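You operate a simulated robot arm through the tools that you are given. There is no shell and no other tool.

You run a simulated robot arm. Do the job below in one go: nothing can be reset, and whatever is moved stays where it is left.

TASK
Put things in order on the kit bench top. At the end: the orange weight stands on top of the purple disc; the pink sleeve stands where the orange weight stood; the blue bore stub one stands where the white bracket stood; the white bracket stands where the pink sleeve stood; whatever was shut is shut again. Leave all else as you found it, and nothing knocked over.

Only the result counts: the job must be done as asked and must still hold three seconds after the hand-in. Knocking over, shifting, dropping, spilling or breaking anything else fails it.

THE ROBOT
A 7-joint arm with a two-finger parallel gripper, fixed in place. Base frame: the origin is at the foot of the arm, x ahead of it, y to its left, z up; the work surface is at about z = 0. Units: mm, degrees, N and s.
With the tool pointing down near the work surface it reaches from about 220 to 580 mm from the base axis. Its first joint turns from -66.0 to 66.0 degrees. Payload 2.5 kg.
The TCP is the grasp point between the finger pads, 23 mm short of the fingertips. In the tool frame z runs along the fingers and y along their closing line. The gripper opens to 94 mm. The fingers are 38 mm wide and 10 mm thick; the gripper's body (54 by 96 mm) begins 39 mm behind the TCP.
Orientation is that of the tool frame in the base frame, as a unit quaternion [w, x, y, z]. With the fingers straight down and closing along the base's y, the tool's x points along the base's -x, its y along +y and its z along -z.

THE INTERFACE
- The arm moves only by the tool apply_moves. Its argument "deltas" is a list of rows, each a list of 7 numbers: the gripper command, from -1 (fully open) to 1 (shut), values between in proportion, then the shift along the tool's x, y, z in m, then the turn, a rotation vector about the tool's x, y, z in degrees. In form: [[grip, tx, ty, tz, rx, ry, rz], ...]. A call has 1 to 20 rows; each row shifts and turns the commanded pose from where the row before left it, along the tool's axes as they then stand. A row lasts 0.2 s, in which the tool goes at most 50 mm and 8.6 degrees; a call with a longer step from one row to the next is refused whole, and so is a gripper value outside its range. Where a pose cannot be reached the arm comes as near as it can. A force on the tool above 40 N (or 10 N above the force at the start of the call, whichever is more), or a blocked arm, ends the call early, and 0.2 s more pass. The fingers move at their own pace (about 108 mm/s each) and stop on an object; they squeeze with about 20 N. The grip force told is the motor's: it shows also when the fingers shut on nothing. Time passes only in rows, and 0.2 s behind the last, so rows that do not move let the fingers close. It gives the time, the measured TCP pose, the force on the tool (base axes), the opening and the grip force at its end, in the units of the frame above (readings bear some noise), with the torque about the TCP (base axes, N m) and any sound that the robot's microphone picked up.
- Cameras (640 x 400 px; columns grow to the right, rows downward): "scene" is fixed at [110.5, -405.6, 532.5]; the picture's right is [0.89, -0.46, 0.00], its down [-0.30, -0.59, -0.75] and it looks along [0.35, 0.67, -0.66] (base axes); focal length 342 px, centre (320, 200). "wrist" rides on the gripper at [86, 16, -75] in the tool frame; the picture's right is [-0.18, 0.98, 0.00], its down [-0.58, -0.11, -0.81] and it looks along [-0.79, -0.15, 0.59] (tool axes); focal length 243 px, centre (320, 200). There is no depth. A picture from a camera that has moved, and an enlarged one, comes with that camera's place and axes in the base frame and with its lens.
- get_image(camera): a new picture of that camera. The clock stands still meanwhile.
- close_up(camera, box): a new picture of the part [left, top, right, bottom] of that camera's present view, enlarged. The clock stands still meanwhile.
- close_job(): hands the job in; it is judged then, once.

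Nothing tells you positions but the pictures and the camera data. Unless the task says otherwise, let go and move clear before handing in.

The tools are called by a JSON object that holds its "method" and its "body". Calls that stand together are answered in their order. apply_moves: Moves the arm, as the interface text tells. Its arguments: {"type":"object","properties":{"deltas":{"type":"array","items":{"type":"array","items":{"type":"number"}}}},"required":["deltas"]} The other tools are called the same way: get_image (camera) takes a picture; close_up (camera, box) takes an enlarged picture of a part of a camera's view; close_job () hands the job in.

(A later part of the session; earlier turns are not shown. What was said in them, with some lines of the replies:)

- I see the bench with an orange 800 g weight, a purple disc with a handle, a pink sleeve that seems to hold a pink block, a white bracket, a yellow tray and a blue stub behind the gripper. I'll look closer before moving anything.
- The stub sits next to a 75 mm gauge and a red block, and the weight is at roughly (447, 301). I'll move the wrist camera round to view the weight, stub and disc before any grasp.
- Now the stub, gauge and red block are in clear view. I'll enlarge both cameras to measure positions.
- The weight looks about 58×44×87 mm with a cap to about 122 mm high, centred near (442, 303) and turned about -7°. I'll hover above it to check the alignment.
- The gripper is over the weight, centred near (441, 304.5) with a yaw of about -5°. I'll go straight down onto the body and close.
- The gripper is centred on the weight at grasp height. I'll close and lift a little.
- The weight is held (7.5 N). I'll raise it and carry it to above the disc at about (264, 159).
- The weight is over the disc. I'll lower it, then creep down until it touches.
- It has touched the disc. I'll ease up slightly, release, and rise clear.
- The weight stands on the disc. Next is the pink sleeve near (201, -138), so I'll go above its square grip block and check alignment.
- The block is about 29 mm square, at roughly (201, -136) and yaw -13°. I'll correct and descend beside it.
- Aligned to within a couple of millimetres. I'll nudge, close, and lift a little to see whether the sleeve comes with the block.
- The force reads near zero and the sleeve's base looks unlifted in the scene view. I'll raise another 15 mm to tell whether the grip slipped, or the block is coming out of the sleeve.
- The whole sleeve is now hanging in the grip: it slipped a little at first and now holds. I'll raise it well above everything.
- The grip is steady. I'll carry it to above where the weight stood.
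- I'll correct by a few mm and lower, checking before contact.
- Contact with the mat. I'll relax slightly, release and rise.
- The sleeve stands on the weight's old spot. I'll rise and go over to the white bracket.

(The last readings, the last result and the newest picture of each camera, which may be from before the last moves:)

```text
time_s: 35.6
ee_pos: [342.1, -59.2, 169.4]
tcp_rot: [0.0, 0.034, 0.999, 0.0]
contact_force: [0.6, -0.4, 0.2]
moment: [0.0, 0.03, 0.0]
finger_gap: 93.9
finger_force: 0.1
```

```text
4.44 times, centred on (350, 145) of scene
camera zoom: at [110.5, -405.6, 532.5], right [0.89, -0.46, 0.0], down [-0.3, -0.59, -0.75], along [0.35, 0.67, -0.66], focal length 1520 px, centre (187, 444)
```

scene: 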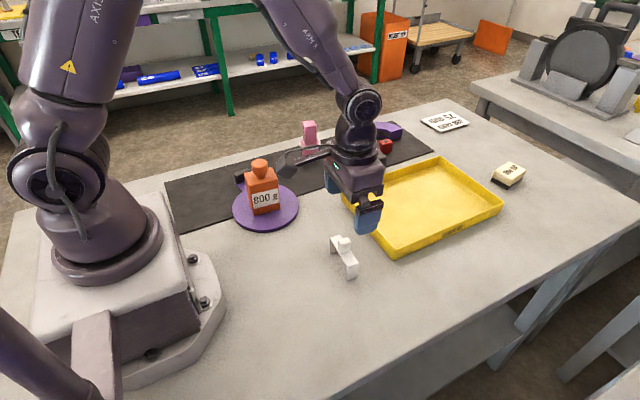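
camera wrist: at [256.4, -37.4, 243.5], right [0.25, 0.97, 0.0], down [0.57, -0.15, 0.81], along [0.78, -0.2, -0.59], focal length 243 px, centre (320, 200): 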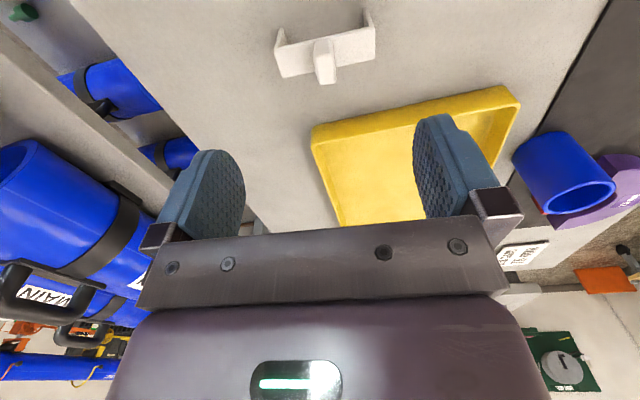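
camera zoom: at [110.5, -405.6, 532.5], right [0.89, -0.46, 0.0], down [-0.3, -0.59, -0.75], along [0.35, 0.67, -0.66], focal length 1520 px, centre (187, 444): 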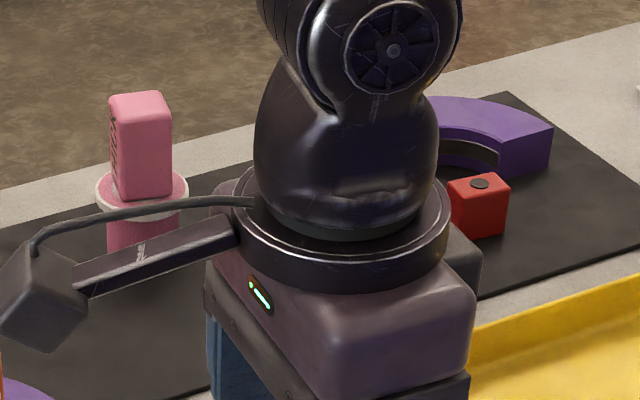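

The bracket is near (340.5, -55) with a thin knob (about 12 mm in y) on top, about 66 mm high. I'll align and come down around the knob.

{"method": "apply_moves", "body": {"deltas": [[-1, 0, 0, 0, 0, 0, -1.4], [-1, 0.0015, 0.0041, 0.03, 0, 0, 0], [-1, 0, 0, 0.03, 0, 0, 0], [-1, 0, 0, 0.03, 0, 0, 0], [-1, 0, 0, 0.007, 0, 0, 0], [-1, 0, 0, 0, 0, 0, 0]]}}

{"method": "close_up", "body": {"camera": "wrist", "box": [160, 30, 500, 240]}}

{"method": "close_up", "body": {"camera": "scene", "box": [290, 190, 400, 290]}}

```text
time_s: 37.0
ee_pos: [339.6, -58.4, 69.8]
tcp_rot: [0.0, 0.024, 1.0, 0.0]
contact_force: [0.0, 0.2, -0.6]
moment: [0.01, -0.01, -0.04]
finger_gap: 93.8
finger_force: 0.1
```

```text
1.88 times, centred on (330, 135) of wrist
camera zoom: at [253.2, -36.6, 144.1], right [0.23, 0.97, 0.0], down [0.58, -0.14, 0.81], along [0.78, -0.18, -0.59], focal length 457 px, centre (301, 322)
```

zoom: 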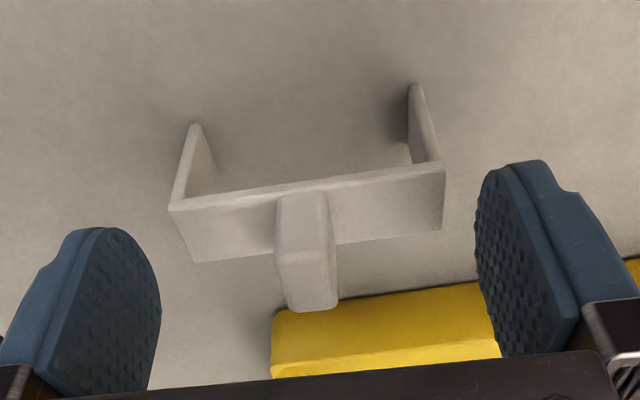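

```text
4.00 times, centred on (345, 240) of scene
camera zoom: at [110.5, -405.6, 532.5], right [0.89, -0.46, 0.0], down [-0.3, -0.59, -0.75], along [0.35, 0.67, -0.66], focal length 1368 px, centre (220, 40)
```

zoom: 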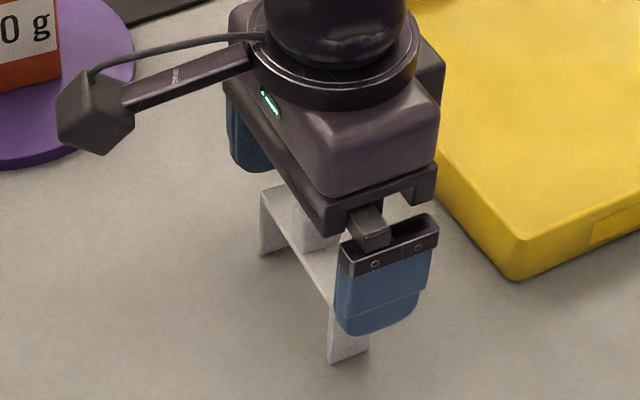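

{"method": "apply_moves", "body": {"deltas": [[-1, 0, 0.0022, 0.003, 0, 0, 0], [0, 0, 0, 0, 0, 0, 0], [1, 0, 0, 0, 0, 0, 0], [1, 0, 0, 0, 0, 0, 0], [1, 0, 0, 0, 0, 0, 0], [1, 0, 0, 0, 0, 0, 0]]}}

{"method": "close_up", "body": {"camera": "wrist", "box": [160, 30, 500, 240]}}

{"method": "apply_moves", "body": {"deltas": [[1, 0, 0, -0.003, 0, 0, 0], [1, 0, 0, -0.006, 0, 0, 0], [1, 0, 0, -0.006, 0, 0, 0], [1, 0, 0, 0, 0, 0, 0]]}}

{"method": "close_up", "body": {"camera": "wrist", "box": [160, 30, 500, 240]}}

{"method": "close_up", "body": {"camera": "scene", "box": [290, 190, 400, 290]}}

```text
time_s: 38.4
ee_pos: [340.4, -55.0, 66.7]
tcp_rot: [0.0, 0.023, 1.0, 0.0]
contact_force: [1.1, -0.5, 0.0]
moment: [-0.03, 0.0, 0.01]
finger_gap: 74.7
finger_force: 19.9
```

```text
1.88 times, centred on (330, 135) of wrist
camera zoom: at [253.1, -33.9, 141.2], right [0.23, 0.97, 0.0], down [0.58, -0.14, 0.81], along [0.78, -0.18, -0.59], focal length 457 px, centre (301, 322)
```

zoom: 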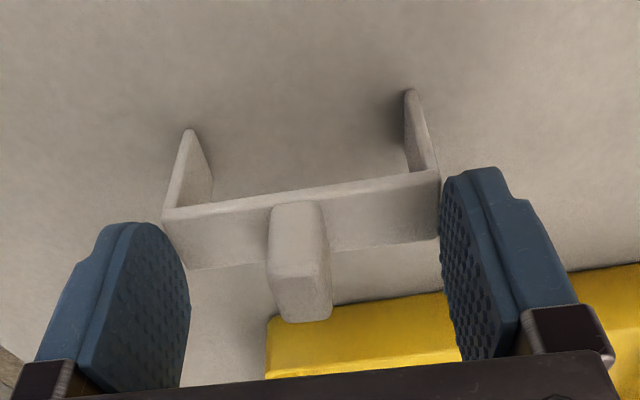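

```text
time_s: 39.4
ee_pos: [339.9, -52.0, 83.1]
tcp_rot: [-0.001, 0.023, 1.0, 0.001]
contact_force: [-0.4, -0.5, 1.4]
moment: [0.02, -0.06, 0.03]
finger_gap: 74.7
finger_force: 20.7
```

```text
1.88 times, centred on (330, 135) of wrist
camera zoom: at [252.9, -31.5, 157.5], right [0.23, 0.97, 0.0], down [0.58, -0.14, 0.81], along [0.78, -0.18, -0.59], focal length 457 px, centre (301, 322)
```

zoom: 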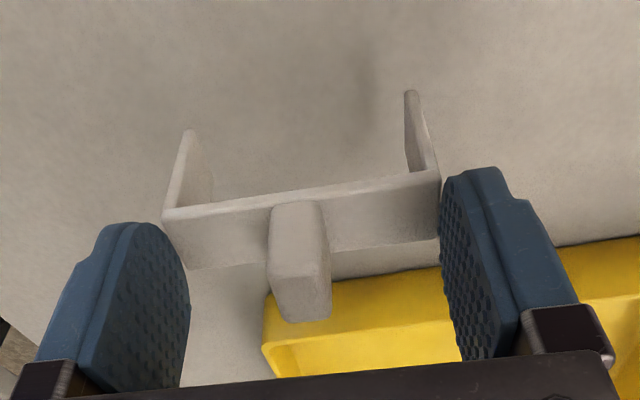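

```text
4.00 times, centred on (345, 240) of scene
camera zoom: at [110.5, -405.6, 532.5], right [0.89, -0.46, 0.0], down [-0.3, -0.59, -0.75], along [0.35, 0.67, -0.66], focal length 1368 px, centre (220, 40)
```

zoom: 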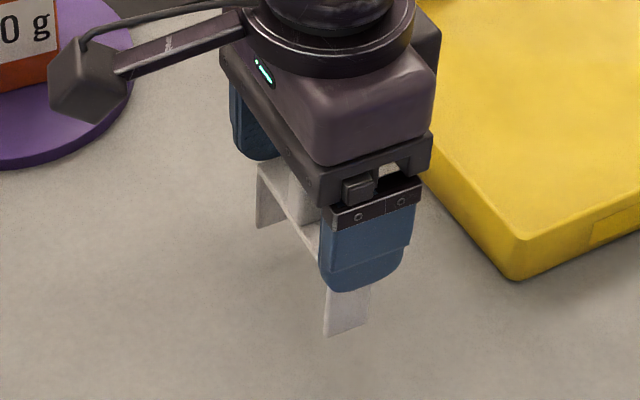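

The fingers actually closed on the bracket's two ends (74.7 mm) right at their tips, and it has lifted. That hold is shallow, so I'll set it back down and take it about 12 mm deeper.

{"method": "apply_moves", "body": {"deltas": [[1, 0, 0, 0.006, 0, 0, 0], [1, 0, 0, 0.006, 0, 0, 0], [1, 0, 0, 0.002, 0, 0, 0], [1, 0, 0, 0, 0, 0, 0]]}}

{"method": "apply_moves", "body": {"deltas": [[1, 0, 0, 0.0015, 0, 0, 0], [1, 0, 0, 0, 0, 0, 0]]}}

```text
time_s: 40.4
ee_pos: [339.7, -52.9, 69.1]
tcp_rot: [0.0, 0.022, 1.0, 0.001]
contact_force: [0.0, 0.7, -0.1]
moment: [0.02, 0.01, -0.02]
finger_gap: 74.7
finger_force: 20.1
```

```text
time_s: 41.0
ee_pos: [340.2, -53.9, 67.8]
tcp_rot: [0.0, 0.023, 1.0, 0.0]
contact_force: [0.0, 0.0, -0.9]
moment: [-0.03, 0.0, 0.0]
finger_gap: 74.7
finger_force: 19.9
```

{"method": "apply_moves", "body": {"deltas": [[1, 0, 0, 0.0015, 0, 0, 0], [1, 0, 0, 0, 0, 0, 0]]}}

{"method": "close_up", "body": {"camera": "scene", "box": [290, 190, 400, 290]}}

```text
time_s: 41.6
ee_pos: [340.5, -51.8, 66.4]
tcp_rot: [0.0, 0.022, 1.0, 0.0]
contact_force: [-3.5, 0.8, 15.7]
moment: [-0.03, 0.29, -0.04]
finger_gap: 74.6
finger_force: 19.5
```

```text
4.00 times, centred on (345, 240) of scene
camera zoom: at [110.4, -405.6, 532.5], right [0.89, -0.46, 0.0], down [-0.3, -0.59, -0.75], along [0.35, 0.67, -0.66], focal length 1368 px, centre (220, 40)
```

zoom: 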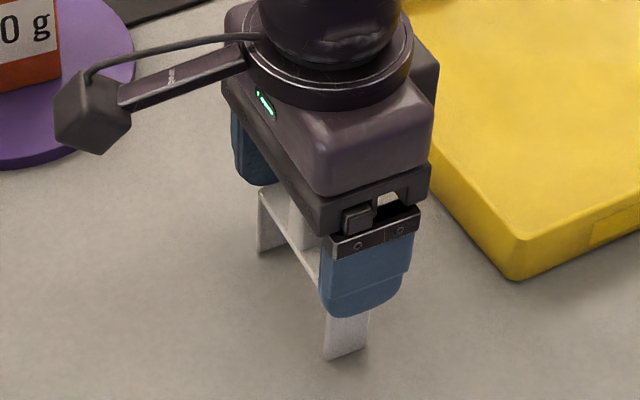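

It's on the table. I'll open, go 12 mm deeper and close again.

{"method": "apply_moves", "body": {"deltas": [[1, 0, 0, -0.001, 0, 0, 0], [-1, 0, 0, 0, 0, 0, 0], [-1, 0, 0, 0, 0, 0, 0], [-1, 0, 0, 0.006, 0, 0, 0], [-1, 0, 0, 0.006, 0, 0, 0], [-1, 0, 0, 0, 0, 0, 0]]}}

{"method": "close_up", "body": {"camera": "wrist", "box": [160, 30, 500, 240]}}

```text
time_s: 43.0
ee_pos: [340.8, -54.4, 54.9]
tcp_rot: [0.0, 0.023, 1.0, 0.0]
contact_force: [0.1, 0.0, 0.1]
moment: [-0.02, -0.01, 0.01]
finger_gap: 94.0
finger_force: 0.0
```

```text
1.88 times, centred on (330, 135) of wrist
camera zoom: at [253.5, -33.8, 129.2], right [0.23, 0.97, 0.0], down [0.58, -0.14, 0.81], along [0.79, -0.18, -0.59], focal length 457 px, centre (301, 322)
```

zoom: 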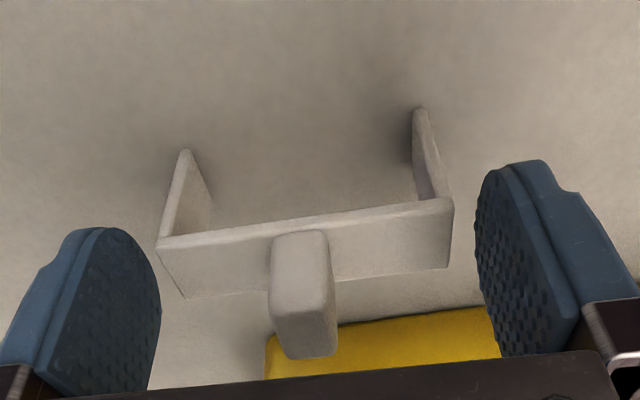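

{"method": "apply_moves", "body": {"deltas": [[0, 0, 0, 0, 0, 0, 0], [1, 0, 0, 0, 0, 0, 0], [1, 0, 0, 0, 0, 0, 0], [1, 0, 0, 0, 0, 0, 0], [1, 0, 0, -0.003, 0, 0, 0], [1, 0, 0, -0.006, 0, 0, 0], [1, 0, 0, -0.006, 0, 0, 0], [1, 0, 0, 0, 0, 0, 0]]}}

{"method": "close_up", "body": {"camera": "wrist", "box": [160, 30, 500, 240]}}

{"method": "close_up", "body": {"camera": "scene", "box": [290, 190, 400, 290]}}

```text
time_s: 44.8
ee_pos: [338.4, -53.4, 70.3]
tcp_rot: [0.0, 0.023, 1.0, 0.0]
contact_force: [-0.1, -0.7, 0.8]
moment: [-0.02, -0.01, -0.02]
finger_gap: 75.0
finger_force: 20.2
```

```text
1.88 times, centred on (330, 135) of wrist
camera zoom: at [252.6, -32.7, 144.8], right [0.23, 0.97, 0.0], down [0.58, -0.14, 0.81], along [0.78, -0.18, -0.59], focal length 457 px, centre (301, 322)
```

zoom: 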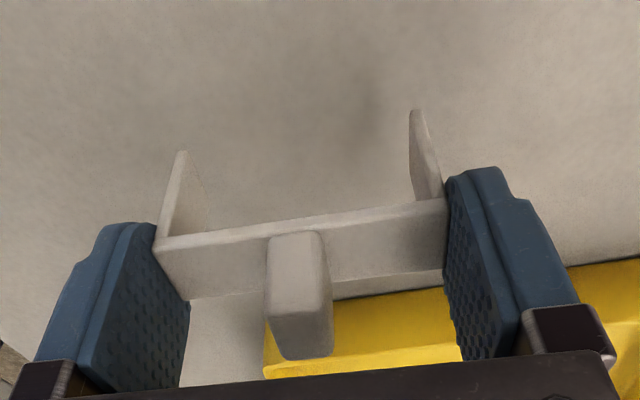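

```text
4.00 times, centred on (345, 240) of scene
camera zoom: at [110.5, -405.6, 532.5], right [0.89, -0.46, 0.0], down [-0.3, -0.59, -0.75], along [0.35, 0.67, -0.66], focal length 1368 px, centre (220, 40)
```

zoom: 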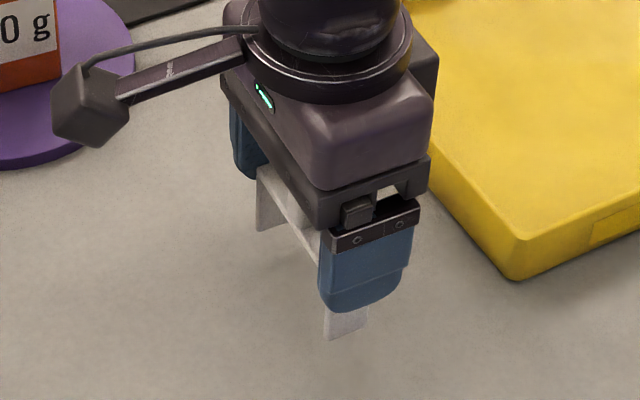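

It's lifted and firmly held. I'll raise it and carry it to the pink sleeve's original spot (200.5, -137).

{"method": "apply_moves", "body": {"deltas": [[1, 0, 0, -0.02, 0, 0, 0], [1, 0, 0, -0.03, 0, 0, 0], [1, 0.02235, -0.01493, 0, 0, 0, 0], [1, 0.02235, -0.01493, 0, 0, 0, 0], [1, 0.02235, -0.01493, 0, 0, 0, 0], [1, 0.02235, -0.01493, 0, 0, 0, 0], [1, 0.02235, -0.01493, 0, 0, 0, 0], [1, 0.02235, -0.01493, 0, 0, 0, 0], [1, 0, 0, 0, 0, 0, 0]]}}

{"method": "get_image", "body": {"camera": "scene"}}

```text
time_s: 46.8
ee_pos: [202.6, -135.9, 120.4]
tcp_rot: [0.0, 0.023, 1.0, 0.0]
contact_force: [-0.4, 1.0, 0.8]
moment: [-0.01, 0.03, -0.02]
finger_gap: 75.1
finger_force: 20.2
```

```text
taken
```

scene: 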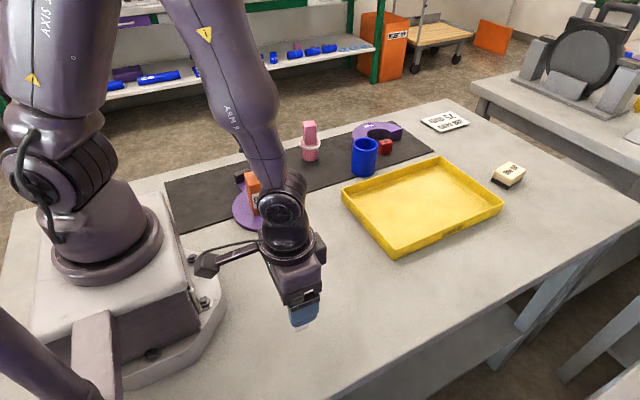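

{"method": "apply_moves", "body": {"deltas": [[1, 0.002, -0.001, 0.02, 0, 0, 0], [1, 0, 0, 0.02, 0, 0, 0], [1, 0, 0, 0.015, 0, 0, 0], [1, 0, 0, 0.005, 0, 0, 0], [1, 0, 0, 0, 0, 0, 0]]}}

{"method": "close_up", "body": {"camera": "scene", "box": [240, 260, 370, 370]}}

```text
time_s: 48.0
ee_pos: [201.2, -137.1, 60.4]
tcp_rot: [0.0, 0.023, 1.0, 0.0]
contact_force: [0.3, 0.1, 0.1]
moment: [0.02, 0.0, 0.02]
finger_gap: 74.7
finger_force: 20.0
```

```text
3.64 times, centred on (305, 315) of scene
camera zoom: at [110.5, -405.6, 532.5], right [0.89, -0.46, 0.0], down [-0.3, -0.59, -0.75], along [0.35, 0.67, -0.66], focal length 1244 px, centre (374, -218)
```

zoom: 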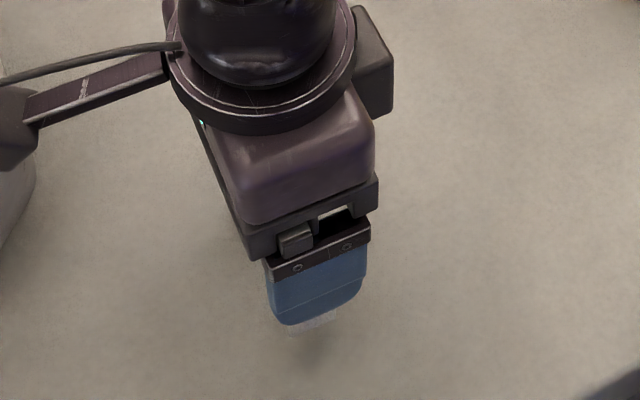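

{"method": "apply_moves", "body": {"deltas": [[1, 0, 0, 0.003, 0, 0, 0], [1, 0, 0, 0, 0, 0, 0]]}}

{"method": "apply_moves", "body": {"deltas": [[1, 0, 0, 0.0015, 0, 0, 0], [1, 0, 0, 0, 0, 0, 0]]}}

```text
time_s: 48.6
ee_pos: [200.9, -135.6, 58.4]
tcp_rot: [0.0, 0.023, 1.0, 0.0]
contact_force: [0.8, 0.3, 0.2]
moment: [0.03, -0.02, 0.0]
finger_gap: 75.1
finger_force: 19.9
```

```text
time_s: 49.2
ee_pos: [199.5, -137.2, 57.2]
tcp_rot: [0.0, 0.023, 1.0, 0.001]
contact_force: [0.2, 0.8, -0.1]
moment: [0.04, -0.03, 0.03]
finger_gap: 74.9
finger_force: 20.3
```

{"method": "apply_moves", "body": {"deltas": [[1, 0, 0, 0.0013, 0, 0, 0], [1, 0, 0, 0, 0, 0, 0]]}}

{"method": "apply_moves", "body": {"deltas": [[1, 0, 0, 0.001, 0, 0, 0], [1, 0, 0, 0, 0, 0, 0]]}}

```text
time_s: 49.8
ee_pos: [200.2, -137.1, 55.8]
tcp_rot: [0.0, 0.024, 1.0, 0.0]
contact_force: [0.7, 0.6, -0.9]
moment: [0.03, -0.02, -0.02]
finger_gap: 75.1
finger_force: 20.1
```

```text
time_s: 50.4
ee_pos: [200.5, -136.7, 54.6]
tcp_rot: [0.0, 0.023, 1.0, 0.0]
contact_force: [-2.5, 1.4, 17.9]
moment: [0.04, 0.11, -0.01]
finger_gap: 74.9
finger_force: 20.3
```

The bracket has touched down. I'll relax, open, and rise.

{"method": "apply_moves", "body": {"deltas": [[1, 0, 0, -0.001, 0, 0, 0], [0, 0, 0, 0, 0, 0, 0], [-1, 0, 0, 0, 0, 0, 0], [-1, 0, 0, 0, 0, 0, 0], [-1, 0, 0, -0.02, 0, 0, 0], [-1, 0, 0, -0.04, 0, 0, 0], [-1, 0, 0, -0.045, 0, 0, 0], [-1, 0, 0, -0.045, 0, 0, 0], [-1, 0, 0, -0.045, 0, 0, 0], [-1, 0, 0, 0, 0, 0, 0]]}}

{"method": "get_image", "body": {"camera": "scene"}}

{"method": "get_image", "body": {"camera": "wrist"}}

```text
time_s: 52.6
ee_pos: [200.4, -133.6, 251.2]
tcp_rot: [0.0, 0.022, 1.0, 0.0]
contact_force: [-0.3, -0.3, 0.1]
moment: [-0.02, 0.0, -0.04]
finger_gap: 93.8
finger_force: 0.0
```

```text
taken
```

scene: 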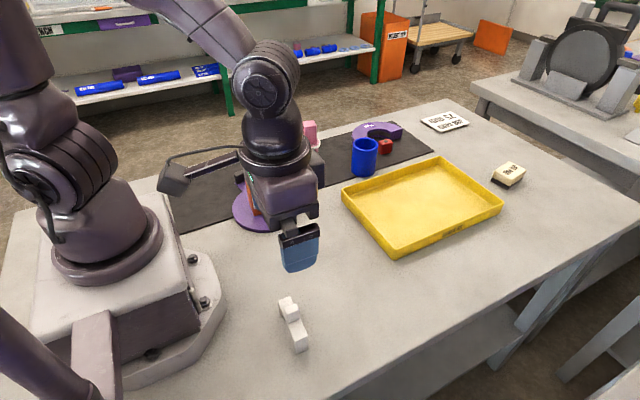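

```text
taken
camera wrist: at [112.6, -113.5, 325.4], right [0.23, 0.97, 0.0], down [0.58, -0.14, 0.81], along [0.79, -0.18, -0.59], focal length 243 px, centre (320, 200)
```

wrist: 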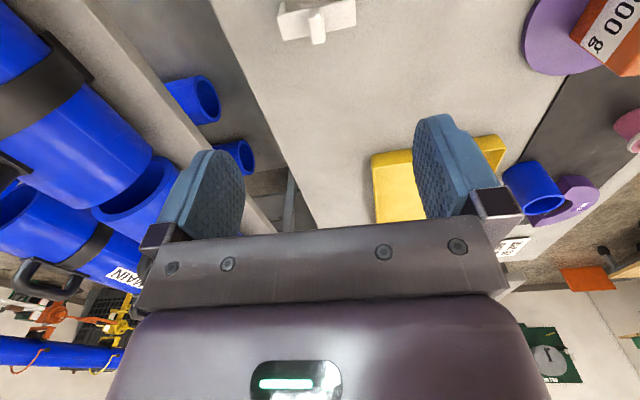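

{"method": "close_up", "body": {"camera": "scene", "box": [260, 270, 330, 350]}}

{"method": "close_up", "body": {"camera": "scene", "box": [280, 100, 420, 190]}}

```text
5.00 times, centred on (295, 310) of scene
camera zoom: at [110.5, -405.6, 532.5], right [0.89, -0.46, 0.0], down [-0.3, -0.59, -0.75], along [0.35, 0.67, -0.66], focal length 1710 px, centre (445, -350)
```

zoom: 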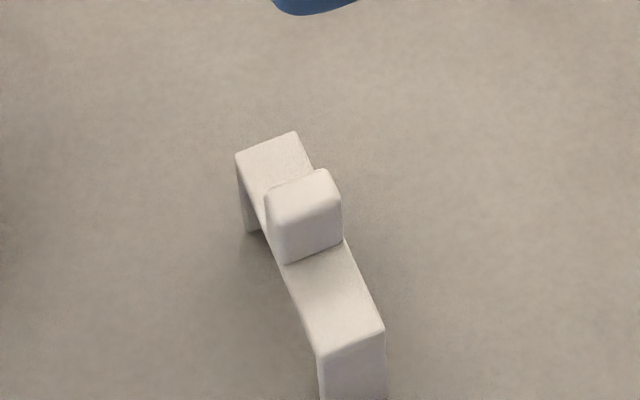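

```text
4.44 times, centred on (350, 145) of scene
camera zoom: at [110.5, -405.6, 532.5], right [0.89, -0.46, 0.0], down [-0.3, -0.59, -0.75], along [0.35, 0.67, -0.66], focal length 1520 px, centre (187, 444)
```

zoom: 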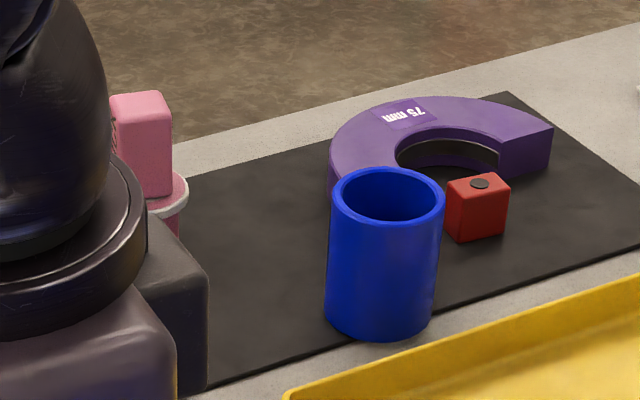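

The bracket is placed where the sleeve stood. Last is the blue stub "ONE" near (545, 188), so I'll move to view it closer.

{"method": "apply_moves", "body": {"deltas": [[-1, -0.02966, 0.03292, 0, 0, 0, 0], [-1, -0.02966, 0.03292, 0, 0, 0, 0], [-1, -0.02966, 0.03292, 0, 0, 0, 0], [-1, -0.02966, 0.03292, 0, 0, 0, 0], [-1, -0.02966, 0.03292, 0, 0, 0, 0], [-1, -0.02966, 0.03292, 0, 0, 0, 0], [-1, -0.02966, 0.03292, 0, 0, 0, 0], [-1, -0.02966, 0.03292, 0, 0, 0, 0], [-1, -0.02966, 0.03292, 0.02, 0, 0, 0], [-1, 0, 0, 0.03, 0, 0, 0], [-1, 0, 0, 0, 0, 0, 0]]}}

{"method": "get_image", "body": {"camera": "wrist"}}

{"method": "close_up", "body": {"camera": "wrist", "box": [240, 20, 460, 200]}}

{"method": "get_image", "body": {"camera": "scene"}}

```text
time_s: 55.0
ee_pos: [481.4, 147.0, 202.5]
tcp_rot: [0.0, 0.023, 1.0, 0.001]
contact_force: [0.1, 0.1, 0.2]
moment: [0.01, -0.01, -0.03]
finger_gap: 94.1
finger_force: 0.0
```

```text
taken
camera wrist: at [394.5, 167.7, 276.2], right [0.23, 0.97, 0.0], down [0.58, -0.14, 0.81], along [0.78, -0.19, -0.59], focal length 243 px, centre (320, 200)
```

wrist: 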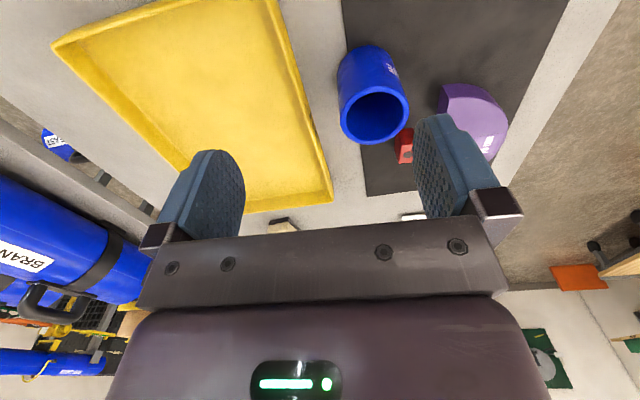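

```text
2.22 times, centred on (350, 110) of wrist
camera zoom: at [394.5, 167.7, 276.2], right [0.23, 0.97, 0.0], down [0.58, -0.14, 0.81], along [0.78, -0.19, -0.59], focal length 539 px, centre (253, 400)
```

zoom: 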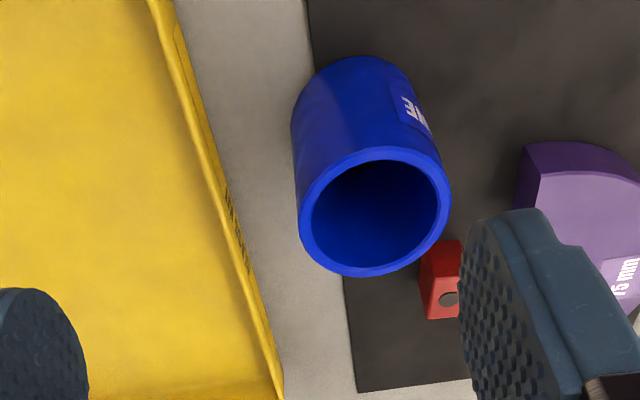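

```text
taken
```

scene: 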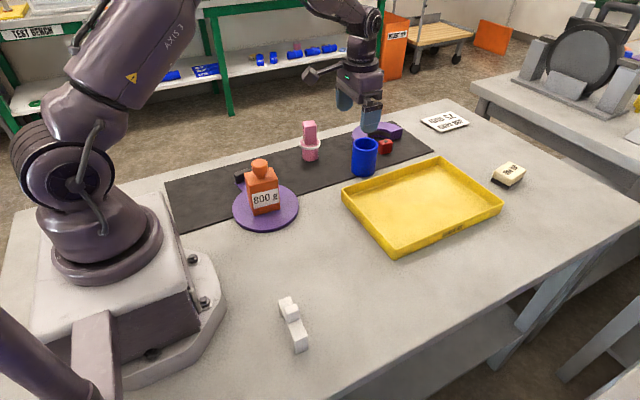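

The stub's axis is at about (542, 188), clear of the tray wall, red block and gauge. I'll move above it and check reach.

{"method": "apply_moves", "body": {"deltas": [[-1, -0.0196, 0.0146, 0.015, 0, 0, 0], [-1, -0.0196, 0.0146, 0.015, 0, 0, 0], [-1, -0.0195, 0.0145, 0.015, 0, 0, 0], [-1, 0, 0, 0, 0, 0, 0]]}}

{"method": "get_image", "body": {"camera": "wrist"}}

{"method": "close_up", "body": {"camera": "scene", "box": [300, 60, 440, 190]}}

```text
time_s: 56.0
ee_pos: [542.8, 186.0, 154.2]
tcp_rot: [0.0, 0.024, 1.0, 0.001]
contact_force: [0.7, 0.2, 0.0]
moment: [0.0, 0.04, 0.02]
finger_gap: 93.9
finger_force: 0.1
```

```text
taken
camera wrist: at [457.0, 206.9, 228.4], right [0.23, 0.97, 0.0], down [0.58, -0.14, 0.81], along [0.78, -0.18, -0.59], focal length 243 px, centre (320, 200)
```

wrist: 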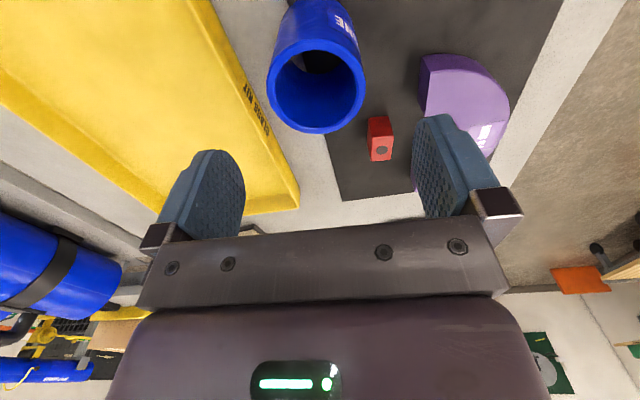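

```text
3.08 times, centred on (370, 125) of scene
camera zoom: at [110.5, -405.6, 532.5], right [0.89, -0.46, 0.0], down [-0.3, -0.59, -0.75], along [0.35, 0.67, -0.66], focal length 1052 px, centre (166, 431)
```

zoom: 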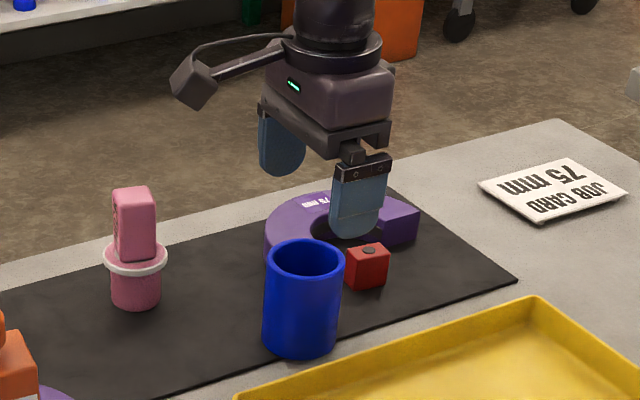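

It's reachable. I'll shift about 2 mm and descend around the stub.

{"method": "apply_moves", "body": {"deltas": [[-1, 0.002, -0.002, 0.02, 0, 0, 0], [-1, 0, 0, 0.03, 0, 0, 0], [-1, 0, 0, 0.025, 0, 0, 0], [-1, 0, 0, 0.02, 0, 0, 0], [-1, 0, 0, 0, 0, 0, 0]]}}

{"method": "get_image", "body": {"camera": "wrist"}}

{"method": "close_up", "body": {"camera": "scene", "box": [300, 60, 440, 190]}}

```text
time_s: 57.2
ee_pos: [538.9, 185.2, 60.3]
tcp_rot: [0.0, 0.022, 1.0, 0.001]
contact_force: [1.1, -0.2, 0.2]
moment: [0.01, 0.02, -0.03]
finger_gap: 94.0
finger_force: 0.1
```

```text
taken
camera wrist: at [452.3, 204.6, 135.4], right [0.23, 0.97, 0.0], down [0.58, -0.14, 0.81], along [0.79, -0.18, -0.59], focal length 243 px, centre (320, 200)
```

wrist: 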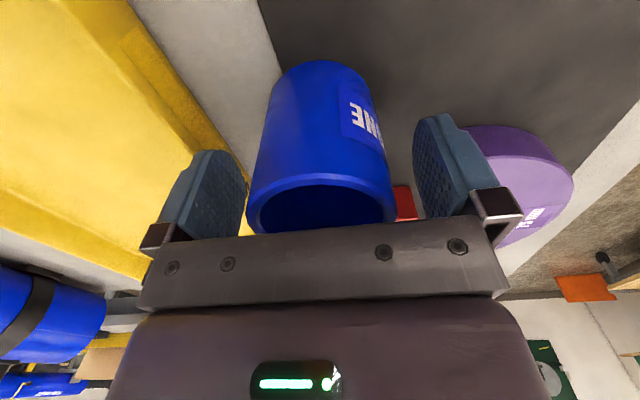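

```text
3.08 times, centred on (370, 125) of scene
camera zoom: at [110.5, -405.6, 532.5], right [0.89, -0.46, 0.0], down [-0.3, -0.59, -0.75], along [0.35, 0.67, -0.66], focal length 1052 px, centre (166, 431)
```

zoom: 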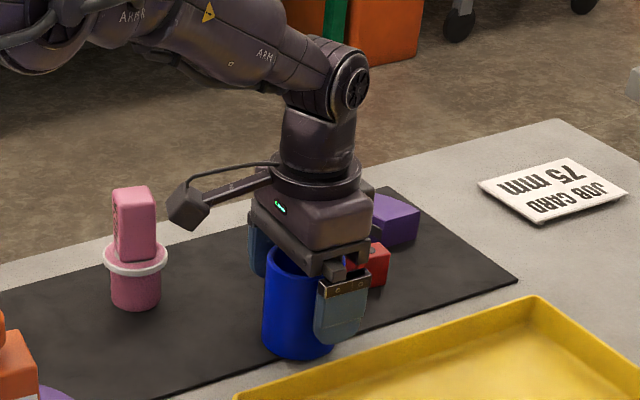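

The stub is centred between the fingers. I'll lower 4 mm more, close, and lift slightly.

{"method": "apply_moves", "body": {"deltas": [[-1, 0, 0, 0.004, 0, 0, 0], [0, 0, 0, 0, 0, 0, 0], [1, 0, 0, 0, 0, 0, 0], [1, 0, 0, 0, 0, 0, 0], [1, 0, 0, 0, 0, 0, 0]]}}

{"method": "apply_moves", "body": {"deltas": [[1, 0, 0, -0.003, 0, 0, 0], [1, 0, 0, -0.006, 0, 0, 0], [1, 0, 0, -0.006, 0, 0, 0], [1, 0, 0, 0, 0, 0, 0]]}}

{"method": "get_image", "body": {"camera": "wrist"}}

{"method": "close_up", "body": {"camera": "scene", "box": [300, 60, 440, 190]}}

```text
time_s: 58.4
ee_pos: [538.5, 185.9, 57.3]
tcp_rot: [0.0, 0.022, 1.0, -0.001]
contact_force: [-0.3, -0.5, 0.5]
moment: [0.01, 0.01, 0.06]
finger_gap: 63.5
finger_force: 20.0
```

```text
time_s: 59.4
ee_pos: [538.7, 187.0, 71.6]
tcp_rot: [0.0, 0.023, 1.0, 0.0]
contact_force: [0.7, -0.1, -1.5]
moment: [0.03, 0.0, -0.04]
finger_gap: 63.5
finger_force: 20.0
```

```text
taken
camera wrist: at [451.6, 206.7, 146.3], right [0.23, 0.97, 0.0], down [0.58, -0.14, 0.81], along [0.78, -0.18, -0.59], focal length 243 px, centre (320, 200)
```

wrist: 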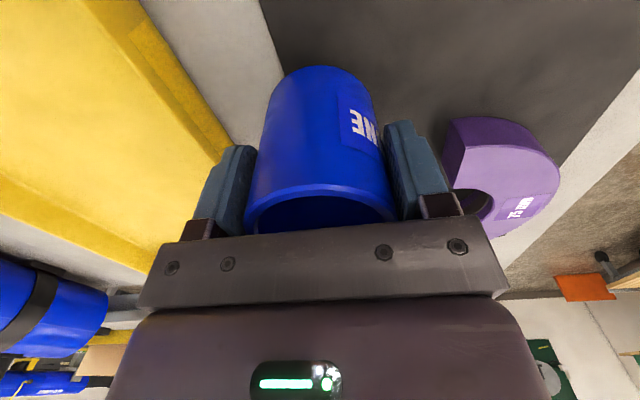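

```text
3.08 times, centred on (370, 125) of scene
camera zoom: at [110.5, -405.6, 532.5], right [0.89, -0.46, 0.0], down [-0.3, -0.59, -0.75], along [0.35, 0.67, -0.66], focal length 1052 px, centre (166, 431)
```

zoom: 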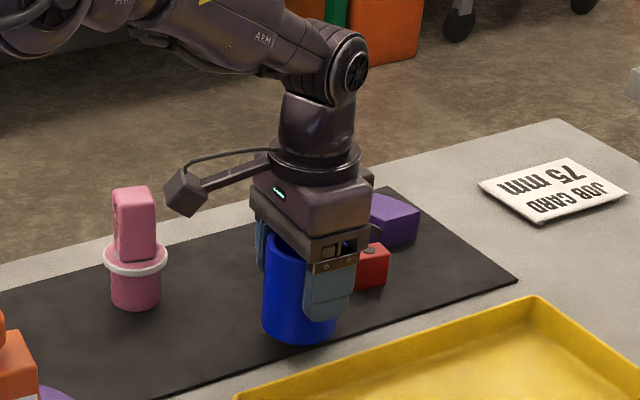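

The stub is held cleanly. I'll raise it over the tray and carry it to the bracket's original spot (340.5, -55.5).

{"method": "apply_moves", "body": {"deltas": [[1, 0, 0, -0.02, 0, 0, 0], [1, 0, 0, -0.03, 0, 0, 0], [1, 0, 0, -0.03, 0, 0, 0], [1, 0.01699, -0.02284, 0, 0, 0, 0], [1, 0.01699, -0.02284, 0, 0, 0, 0], [1, 0.01699, -0.02284, 0, 0, 0, 0], [1, 0.01699, -0.02284, 0, 0, 0, 0], [1, 0.01699, -0.02284, 0, 0, 0, 0], [1, 0.01699, -0.02284, 0, 0, 0, 0], [1, 0.01699, -0.02284, 0, 0, 0, 0], [1, 0.01699, -0.02284, 0, 0, 0, 0], [1, 0.01699, -0.02284, 0, 0, 0, 0], [1, 0.01699, -0.02284, 0, 0, 0, 0], [1, 0.01699, -0.02284, 0, 0, 0, 0], [1, 0, 0, 0.02, 0, 0, 0], [1, 0, 0, 0.03, 0, 0, 0], [1, 0, 0, 0.03, 0, 0, 0], [1, 0, 0, 0, 0, 0, 0]]}}

{"method": "close_up", "body": {"camera": "scene", "box": [290, 190, 400, 290]}}

{"method": "get_image", "body": {"camera": "scene"}}

{"method": "get_image", "body": {"camera": "wrist"}}

```text
time_s: 63.2
ee_pos: [340.7, -54.9, 71.8]
tcp_rot: [-0.001, 0.022, 1.0, 0.0]
contact_force: [0.3, 0.8, -0.3]
moment: [0.01, 0.0, 0.05]
finger_gap: 63.2
finger_force: 20.0
```

```text
4.00 times, centred on (345, 240) of scene
camera zoom: at [110.5, -405.6, 532.5], right [0.89, -0.46, 0.0], down [-0.3, -0.59, -0.75], along [0.35, 0.67, -0.66], focal length 1368 px, centre (220, 40)
```

zoom: 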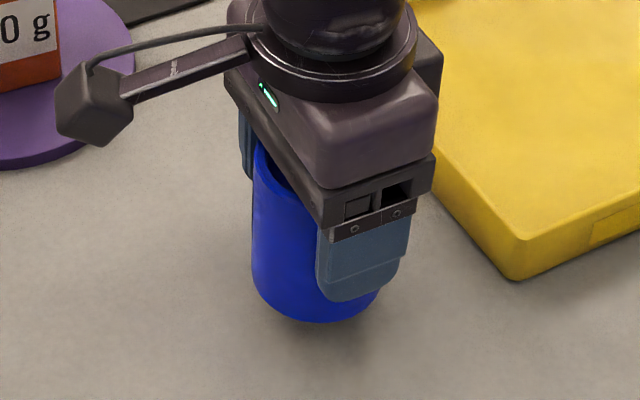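

```text
taken
```

scene: 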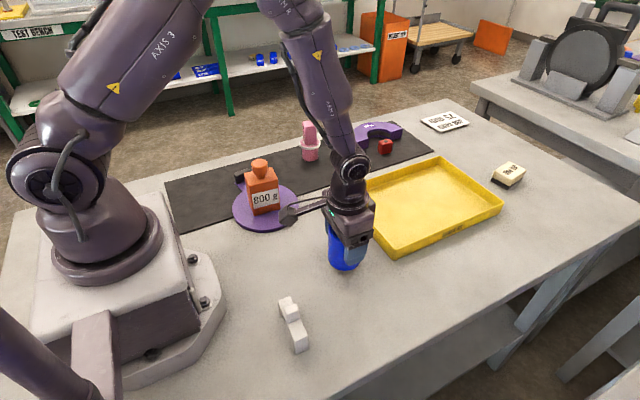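

```text
taken
camera wrist: at [254.0, -33.7, 145.8], right [0.23, 0.97, 0.0], down [0.58, -0.14, 0.81], along [0.79, -0.18, -0.59], focal length 243 px, centre (320, 200)
```

wrist: 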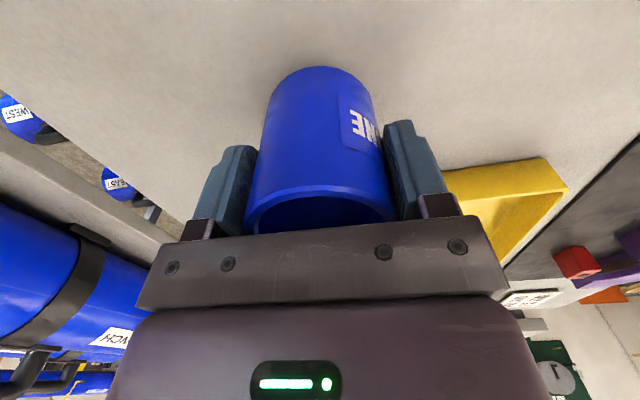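

The stub hovers on target to within a couple of millimetres. I'll make a small correction and lower to touch.

{"method": "apply_moves", "body": {"deltas": [[1, 0.001, -0.0015, 0.006, 0, 0, 0], [1, 0, 0, 0.005, 0, 0, 0], [1, 0, 0, 0, 0, 0, 0]]}}

{"method": "apply_moves", "body": {"deltas": [[1, 0, 0, 0.002, 0, 0, 0], [1, 0, 0, 0, 0, 0, 0]]}}

{"method": "apply_moves", "body": {"deltas": [[1, 0, 0, 0.0013, 0, 0, 0], [1, 0, 0, 0, 0, 0, 0]]}}

```text
time_s: 64.0
ee_pos: [340.4, -57.1, 60.3]
tcp_rot: [0.0, 0.021, 1.0, 0.0]
contact_force: [-0.2, 0.4, -0.4]
moment: [-0.03, 0.0, 0.01]
finger_gap: 63.3
finger_force: 20.3
```

```text
time_s: 64.6
ee_pos: [339.3, -55.0, 57.9]
tcp_rot: [0.001, 0.023, 1.0, 0.0]
contact_force: [-0.5, 0.5, -0.4]
moment: [0.04, 0.03, 0.0]
finger_gap: 63.3
finger_force: 19.7
```

```text
time_s: 65.2
ee_pos: [339.8, -56.9, 56.7]
tcp_rot: [0.001, 0.022, 1.0, 0.0]
contact_force: [-0.2, 0.0, -0.1]
moment: [-0.01, 0.0, -0.02]
finger_gap: 63.1
finger_force: 19.8
```

{"method": "apply_moves", "body": {"deltas": [[1, 0, 0, 0.0013, 0, 0, 0], [1, 0, 0, 0, 0, 0, 0]]}}

{"method": "close_up", "body": {"camera": "scene", "box": [290, 190, 400, 290]}}

```text
time_s: 65.8
ee_pos: [339.1, -57.3, 55.5]
tcp_rot: [-0.001, 0.023, 1.0, 0.0]
contact_force: [0.1, 0.1, -1.0]
moment: [0.01, -0.01, 0.03]
finger_gap: 63.3
finger_force: 20.1
```

```text
4.00 times, centred on (345, 240) of scene
camera zoom: at [110.5, -405.6, 532.5], right [0.89, -0.46, 0.0], down [-0.3, -0.59, -0.75], along [0.35, 0.67, -0.66], focal length 1368 px, centre (220, 40)
```

zoom: 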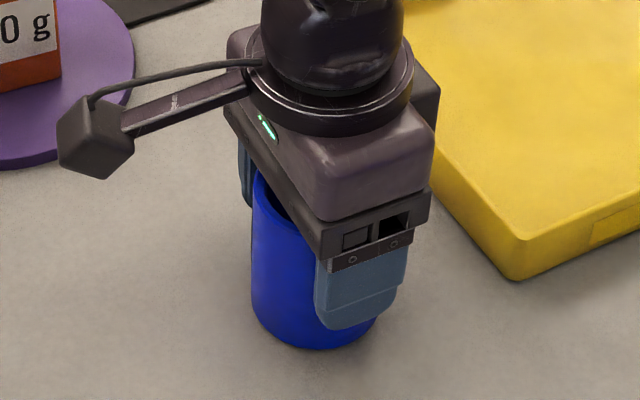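

{"method": "apply_moves", "body": {"deltas": [[1, 0, 0, 0.001, 0, 0, 0], [1, 0, 0, 0, 0, 0, 0]]}}

{"method": "apply_moves", "body": {"deltas": [[1, 0, 0, 0.001, 0, 0, 0], [1, 0, 0, 0, 0, 0, 0]]}}

```text
time_s: 66.4
ee_pos: [340.0, -57.8, 54.4]
tcp_rot: [0.0, 0.023, 1.0, -0.001]
contact_force: [0.1, -0.1, -0.5]
moment: [0.01, 0.02, 0.0]
finger_gap: 63.4
finger_force: 20.3
```

```text
time_s: 67.0
ee_pos: [341.0, -57.2, 53.2]
tcp_rot: [0.0, 0.023, 1.0, 0.0]
contact_force: [-0.5, 0.1, 0.2]
moment: [0.0, -0.01, 0.01]
finger_gap: 63.2
finger_force: 19.9
```

{"method": "apply_moves", "body": {"deltas": [[1, 0, 0, 0.001, 0, 0, 0], [1, 0, 0, 0, 0, 0, 0]]}}

{"method": "close_up", "body": {"camera": "scene", "box": [310, 230, 380, 290]}}

```text
time_s: 67.6
ee_pos: [339.8, -57.2, 53.2]
tcp_rot: [0.001, 0.023, 1.0, 0.0]
contact_force: [-2.2, 0.6, 14.2]
moment: [0.18, -0.07, 0.2]
finger_gap: 62.7
finger_force: 20.1
```

```text
6.67 times, centred on (345, 260) of scene
camera zoom: at [110.4, -405.6, 532.5], right [0.89, -0.46, 0.0], down [-0.3, -0.59, -0.75], along [0.35, 0.67, -0.66], focal length 2280 px, centre (153, -200)
```

zoom: 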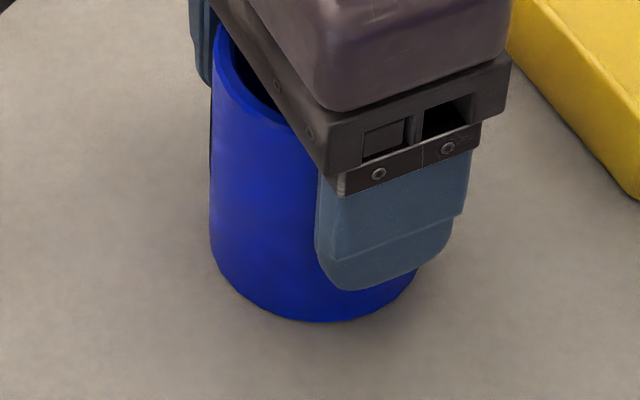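

It has touched down. I'll relax, release and rise clear.

{"method": "apply_moves", "body": {"deltas": [[1, 0, 0, -0.0008, 0, 0, 0], [0.1, 0, 0, 0, 0, 0, 0], [-1, 0, 0, 0, 0, 0, 0], [-1, 0, 0, 0, 0, 0, 0], [-1, 0, 0, -0.02, 0, 0, 0], [-1, 0, 0, -0.04, 0, 0, 0], [-1, 0, 0, -0.045, 0, 0, 0], [-1, 0, 0, -0.045, 0, 0, 0], [-1, 0, 0, -0.045, 0, 0, 0], [-1, 0, 0, 0, 0, 0, 0]]}}

{"method": "get_image", "body": {"camera": "scene"}}

{"method": "close_up", "body": {"camera": "scene", "box": [290, 190, 400, 290]}}

{"method": "get_image", "body": {"camera": "wrist"}}

```text
time_s: 69.8
ee_pos: [339.0, -57.6, 247.2]
tcp_rot: [-0.001, 0.022, 1.0, 0.0]
contact_force: [1.1, -0.4, -0.6]
moment: [0.0, 0.01, 0.02]
finger_gap: 94.0
finger_force: 0.0
```

```text
taken
```

scene: 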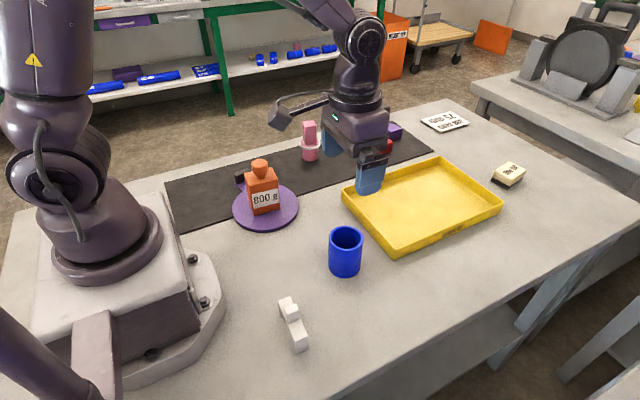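

```text
4.00 times, centred on (345, 240) of scene
camera zoom: at [110.5, -405.6, 532.5], right [0.89, -0.46, 0.0], down [-0.3, -0.59, -0.75], along [0.35, 0.67, -0.66], focal length 1368 px, centre (220, 40)
```

zoom: 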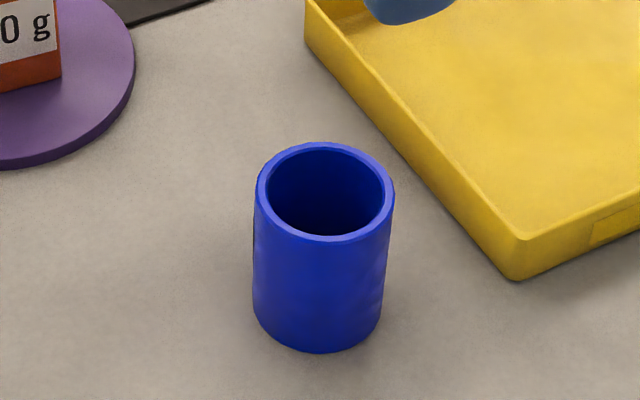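

```text
taken
camera wrist: at [252.2, -37.0, 321.4], right [0.23, 0.97, 0.0], down [0.58, -0.14, 0.81], along [0.78, -0.18, -0.59], focal length 243 px, centre (320, 200)
```

wrist: 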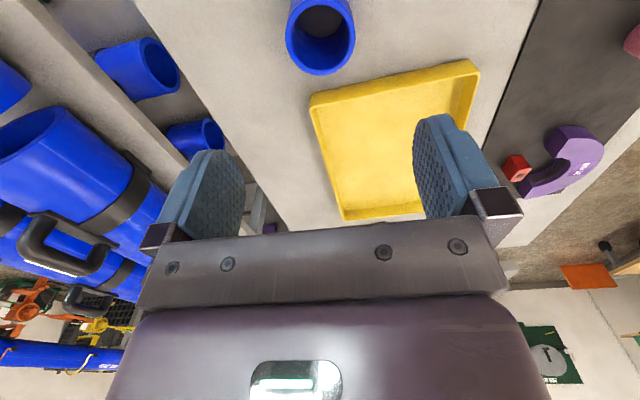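

The stub stands where the bracket was, about 2–3 mm off. I'll verify the sleeve, weight and neighbouring items before handing in.

{"method": "close_up", "body": {"camera": "scene", "box": [280, 100, 420, 190]}}

{"method": "close_up", "body": {"camera": "scene", "box": [220, 150, 310, 240]}}

{"method": "close_up", "body": {"camera": "scene", "box": [255, 280, 335, 360]}}

```text
4.44 times, centred on (350, 145) of scene
camera zoom: at [110.5, -405.6, 532.5], right [0.89, -0.46, 0.0], down [-0.3, -0.59, -0.75], along [0.35, 0.67, -0.66], focal length 1520 px, centre (187, 444)
```

zoom: 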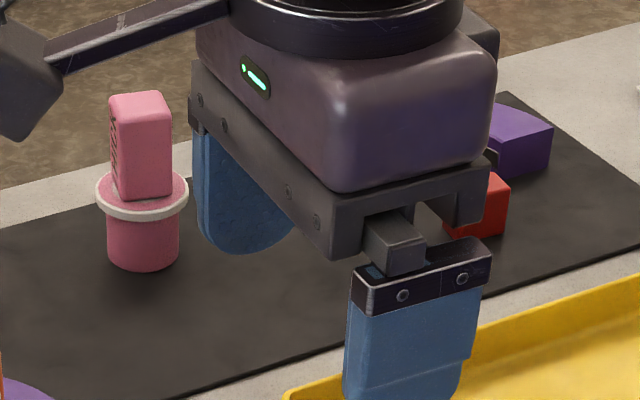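

```text
4.44 times, centred on (265, 195) of scene
camera zoom: at [110.5, -405.6, 532.5], right [0.89, -0.46, 0.0], down [-0.3, -0.59, -0.75], along [0.35, 0.67, -0.66], focal length 1520 px, centre (564, 222)
```

zoom: 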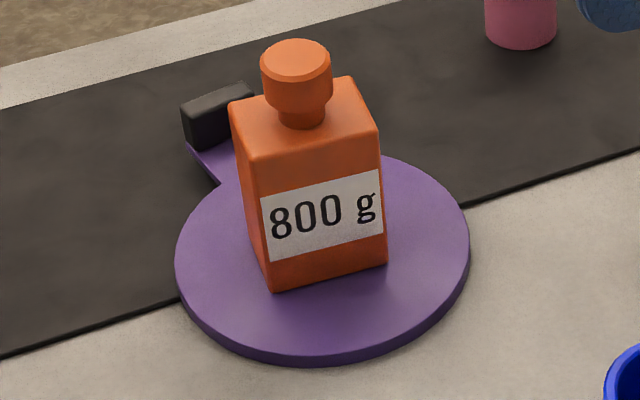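

```text
5.00 times, centred on (295, 320) of scene
camera zoom: at [110.5, -405.6, 532.5], right [0.89, -0.46, 0.0], down [-0.3, -0.59, -0.75], along [0.35, 0.67, -0.66], focal length 1710 px, centre (445, -400)
```

zoom: 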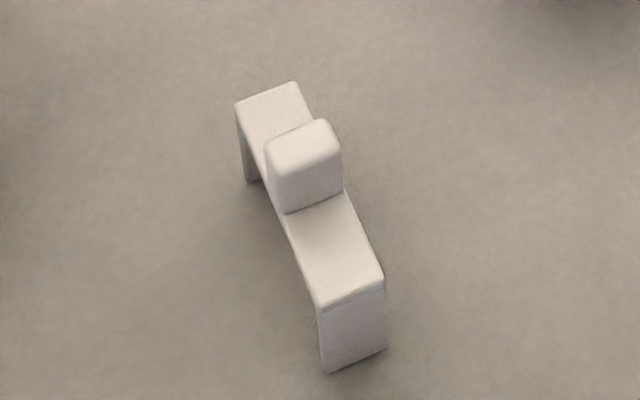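

All four items stand upright within a few mm of their targets, the neighbours haven't moved, and nothing here had been opened. The gripper is empty and clear, so I'm handing in.

{"method": "close_job", "body": {}}

```text
The job is handed in.
```

The four pieces are in their new places and standing upright, and I have handed the job in. The last pictures show nothing knocked over and no sign that anything else had moved.

| Item | Where it stands now | How close |
|---|---|---|
| Orange weight | On top of the purple disc | Slightly off the disc's centre, but well within it |
| Pink sleeve | Where the orange weight stood | About 6 mm off |
| White bracket | Where the pink sleeve stood | About 2–3 mm off |
| Blue bore stub one | Where the white bracket stood | About 2–3 mm off |

The distances are my estimates from the camera pictures. The pink sleeve is the least exact: it shifted slightly as it touched down. I left it, because moving it again risked tipping it.

I saw nothing on the bench that opens or shuts, so there was nothing to close again. The gripper is open and clear of everything.
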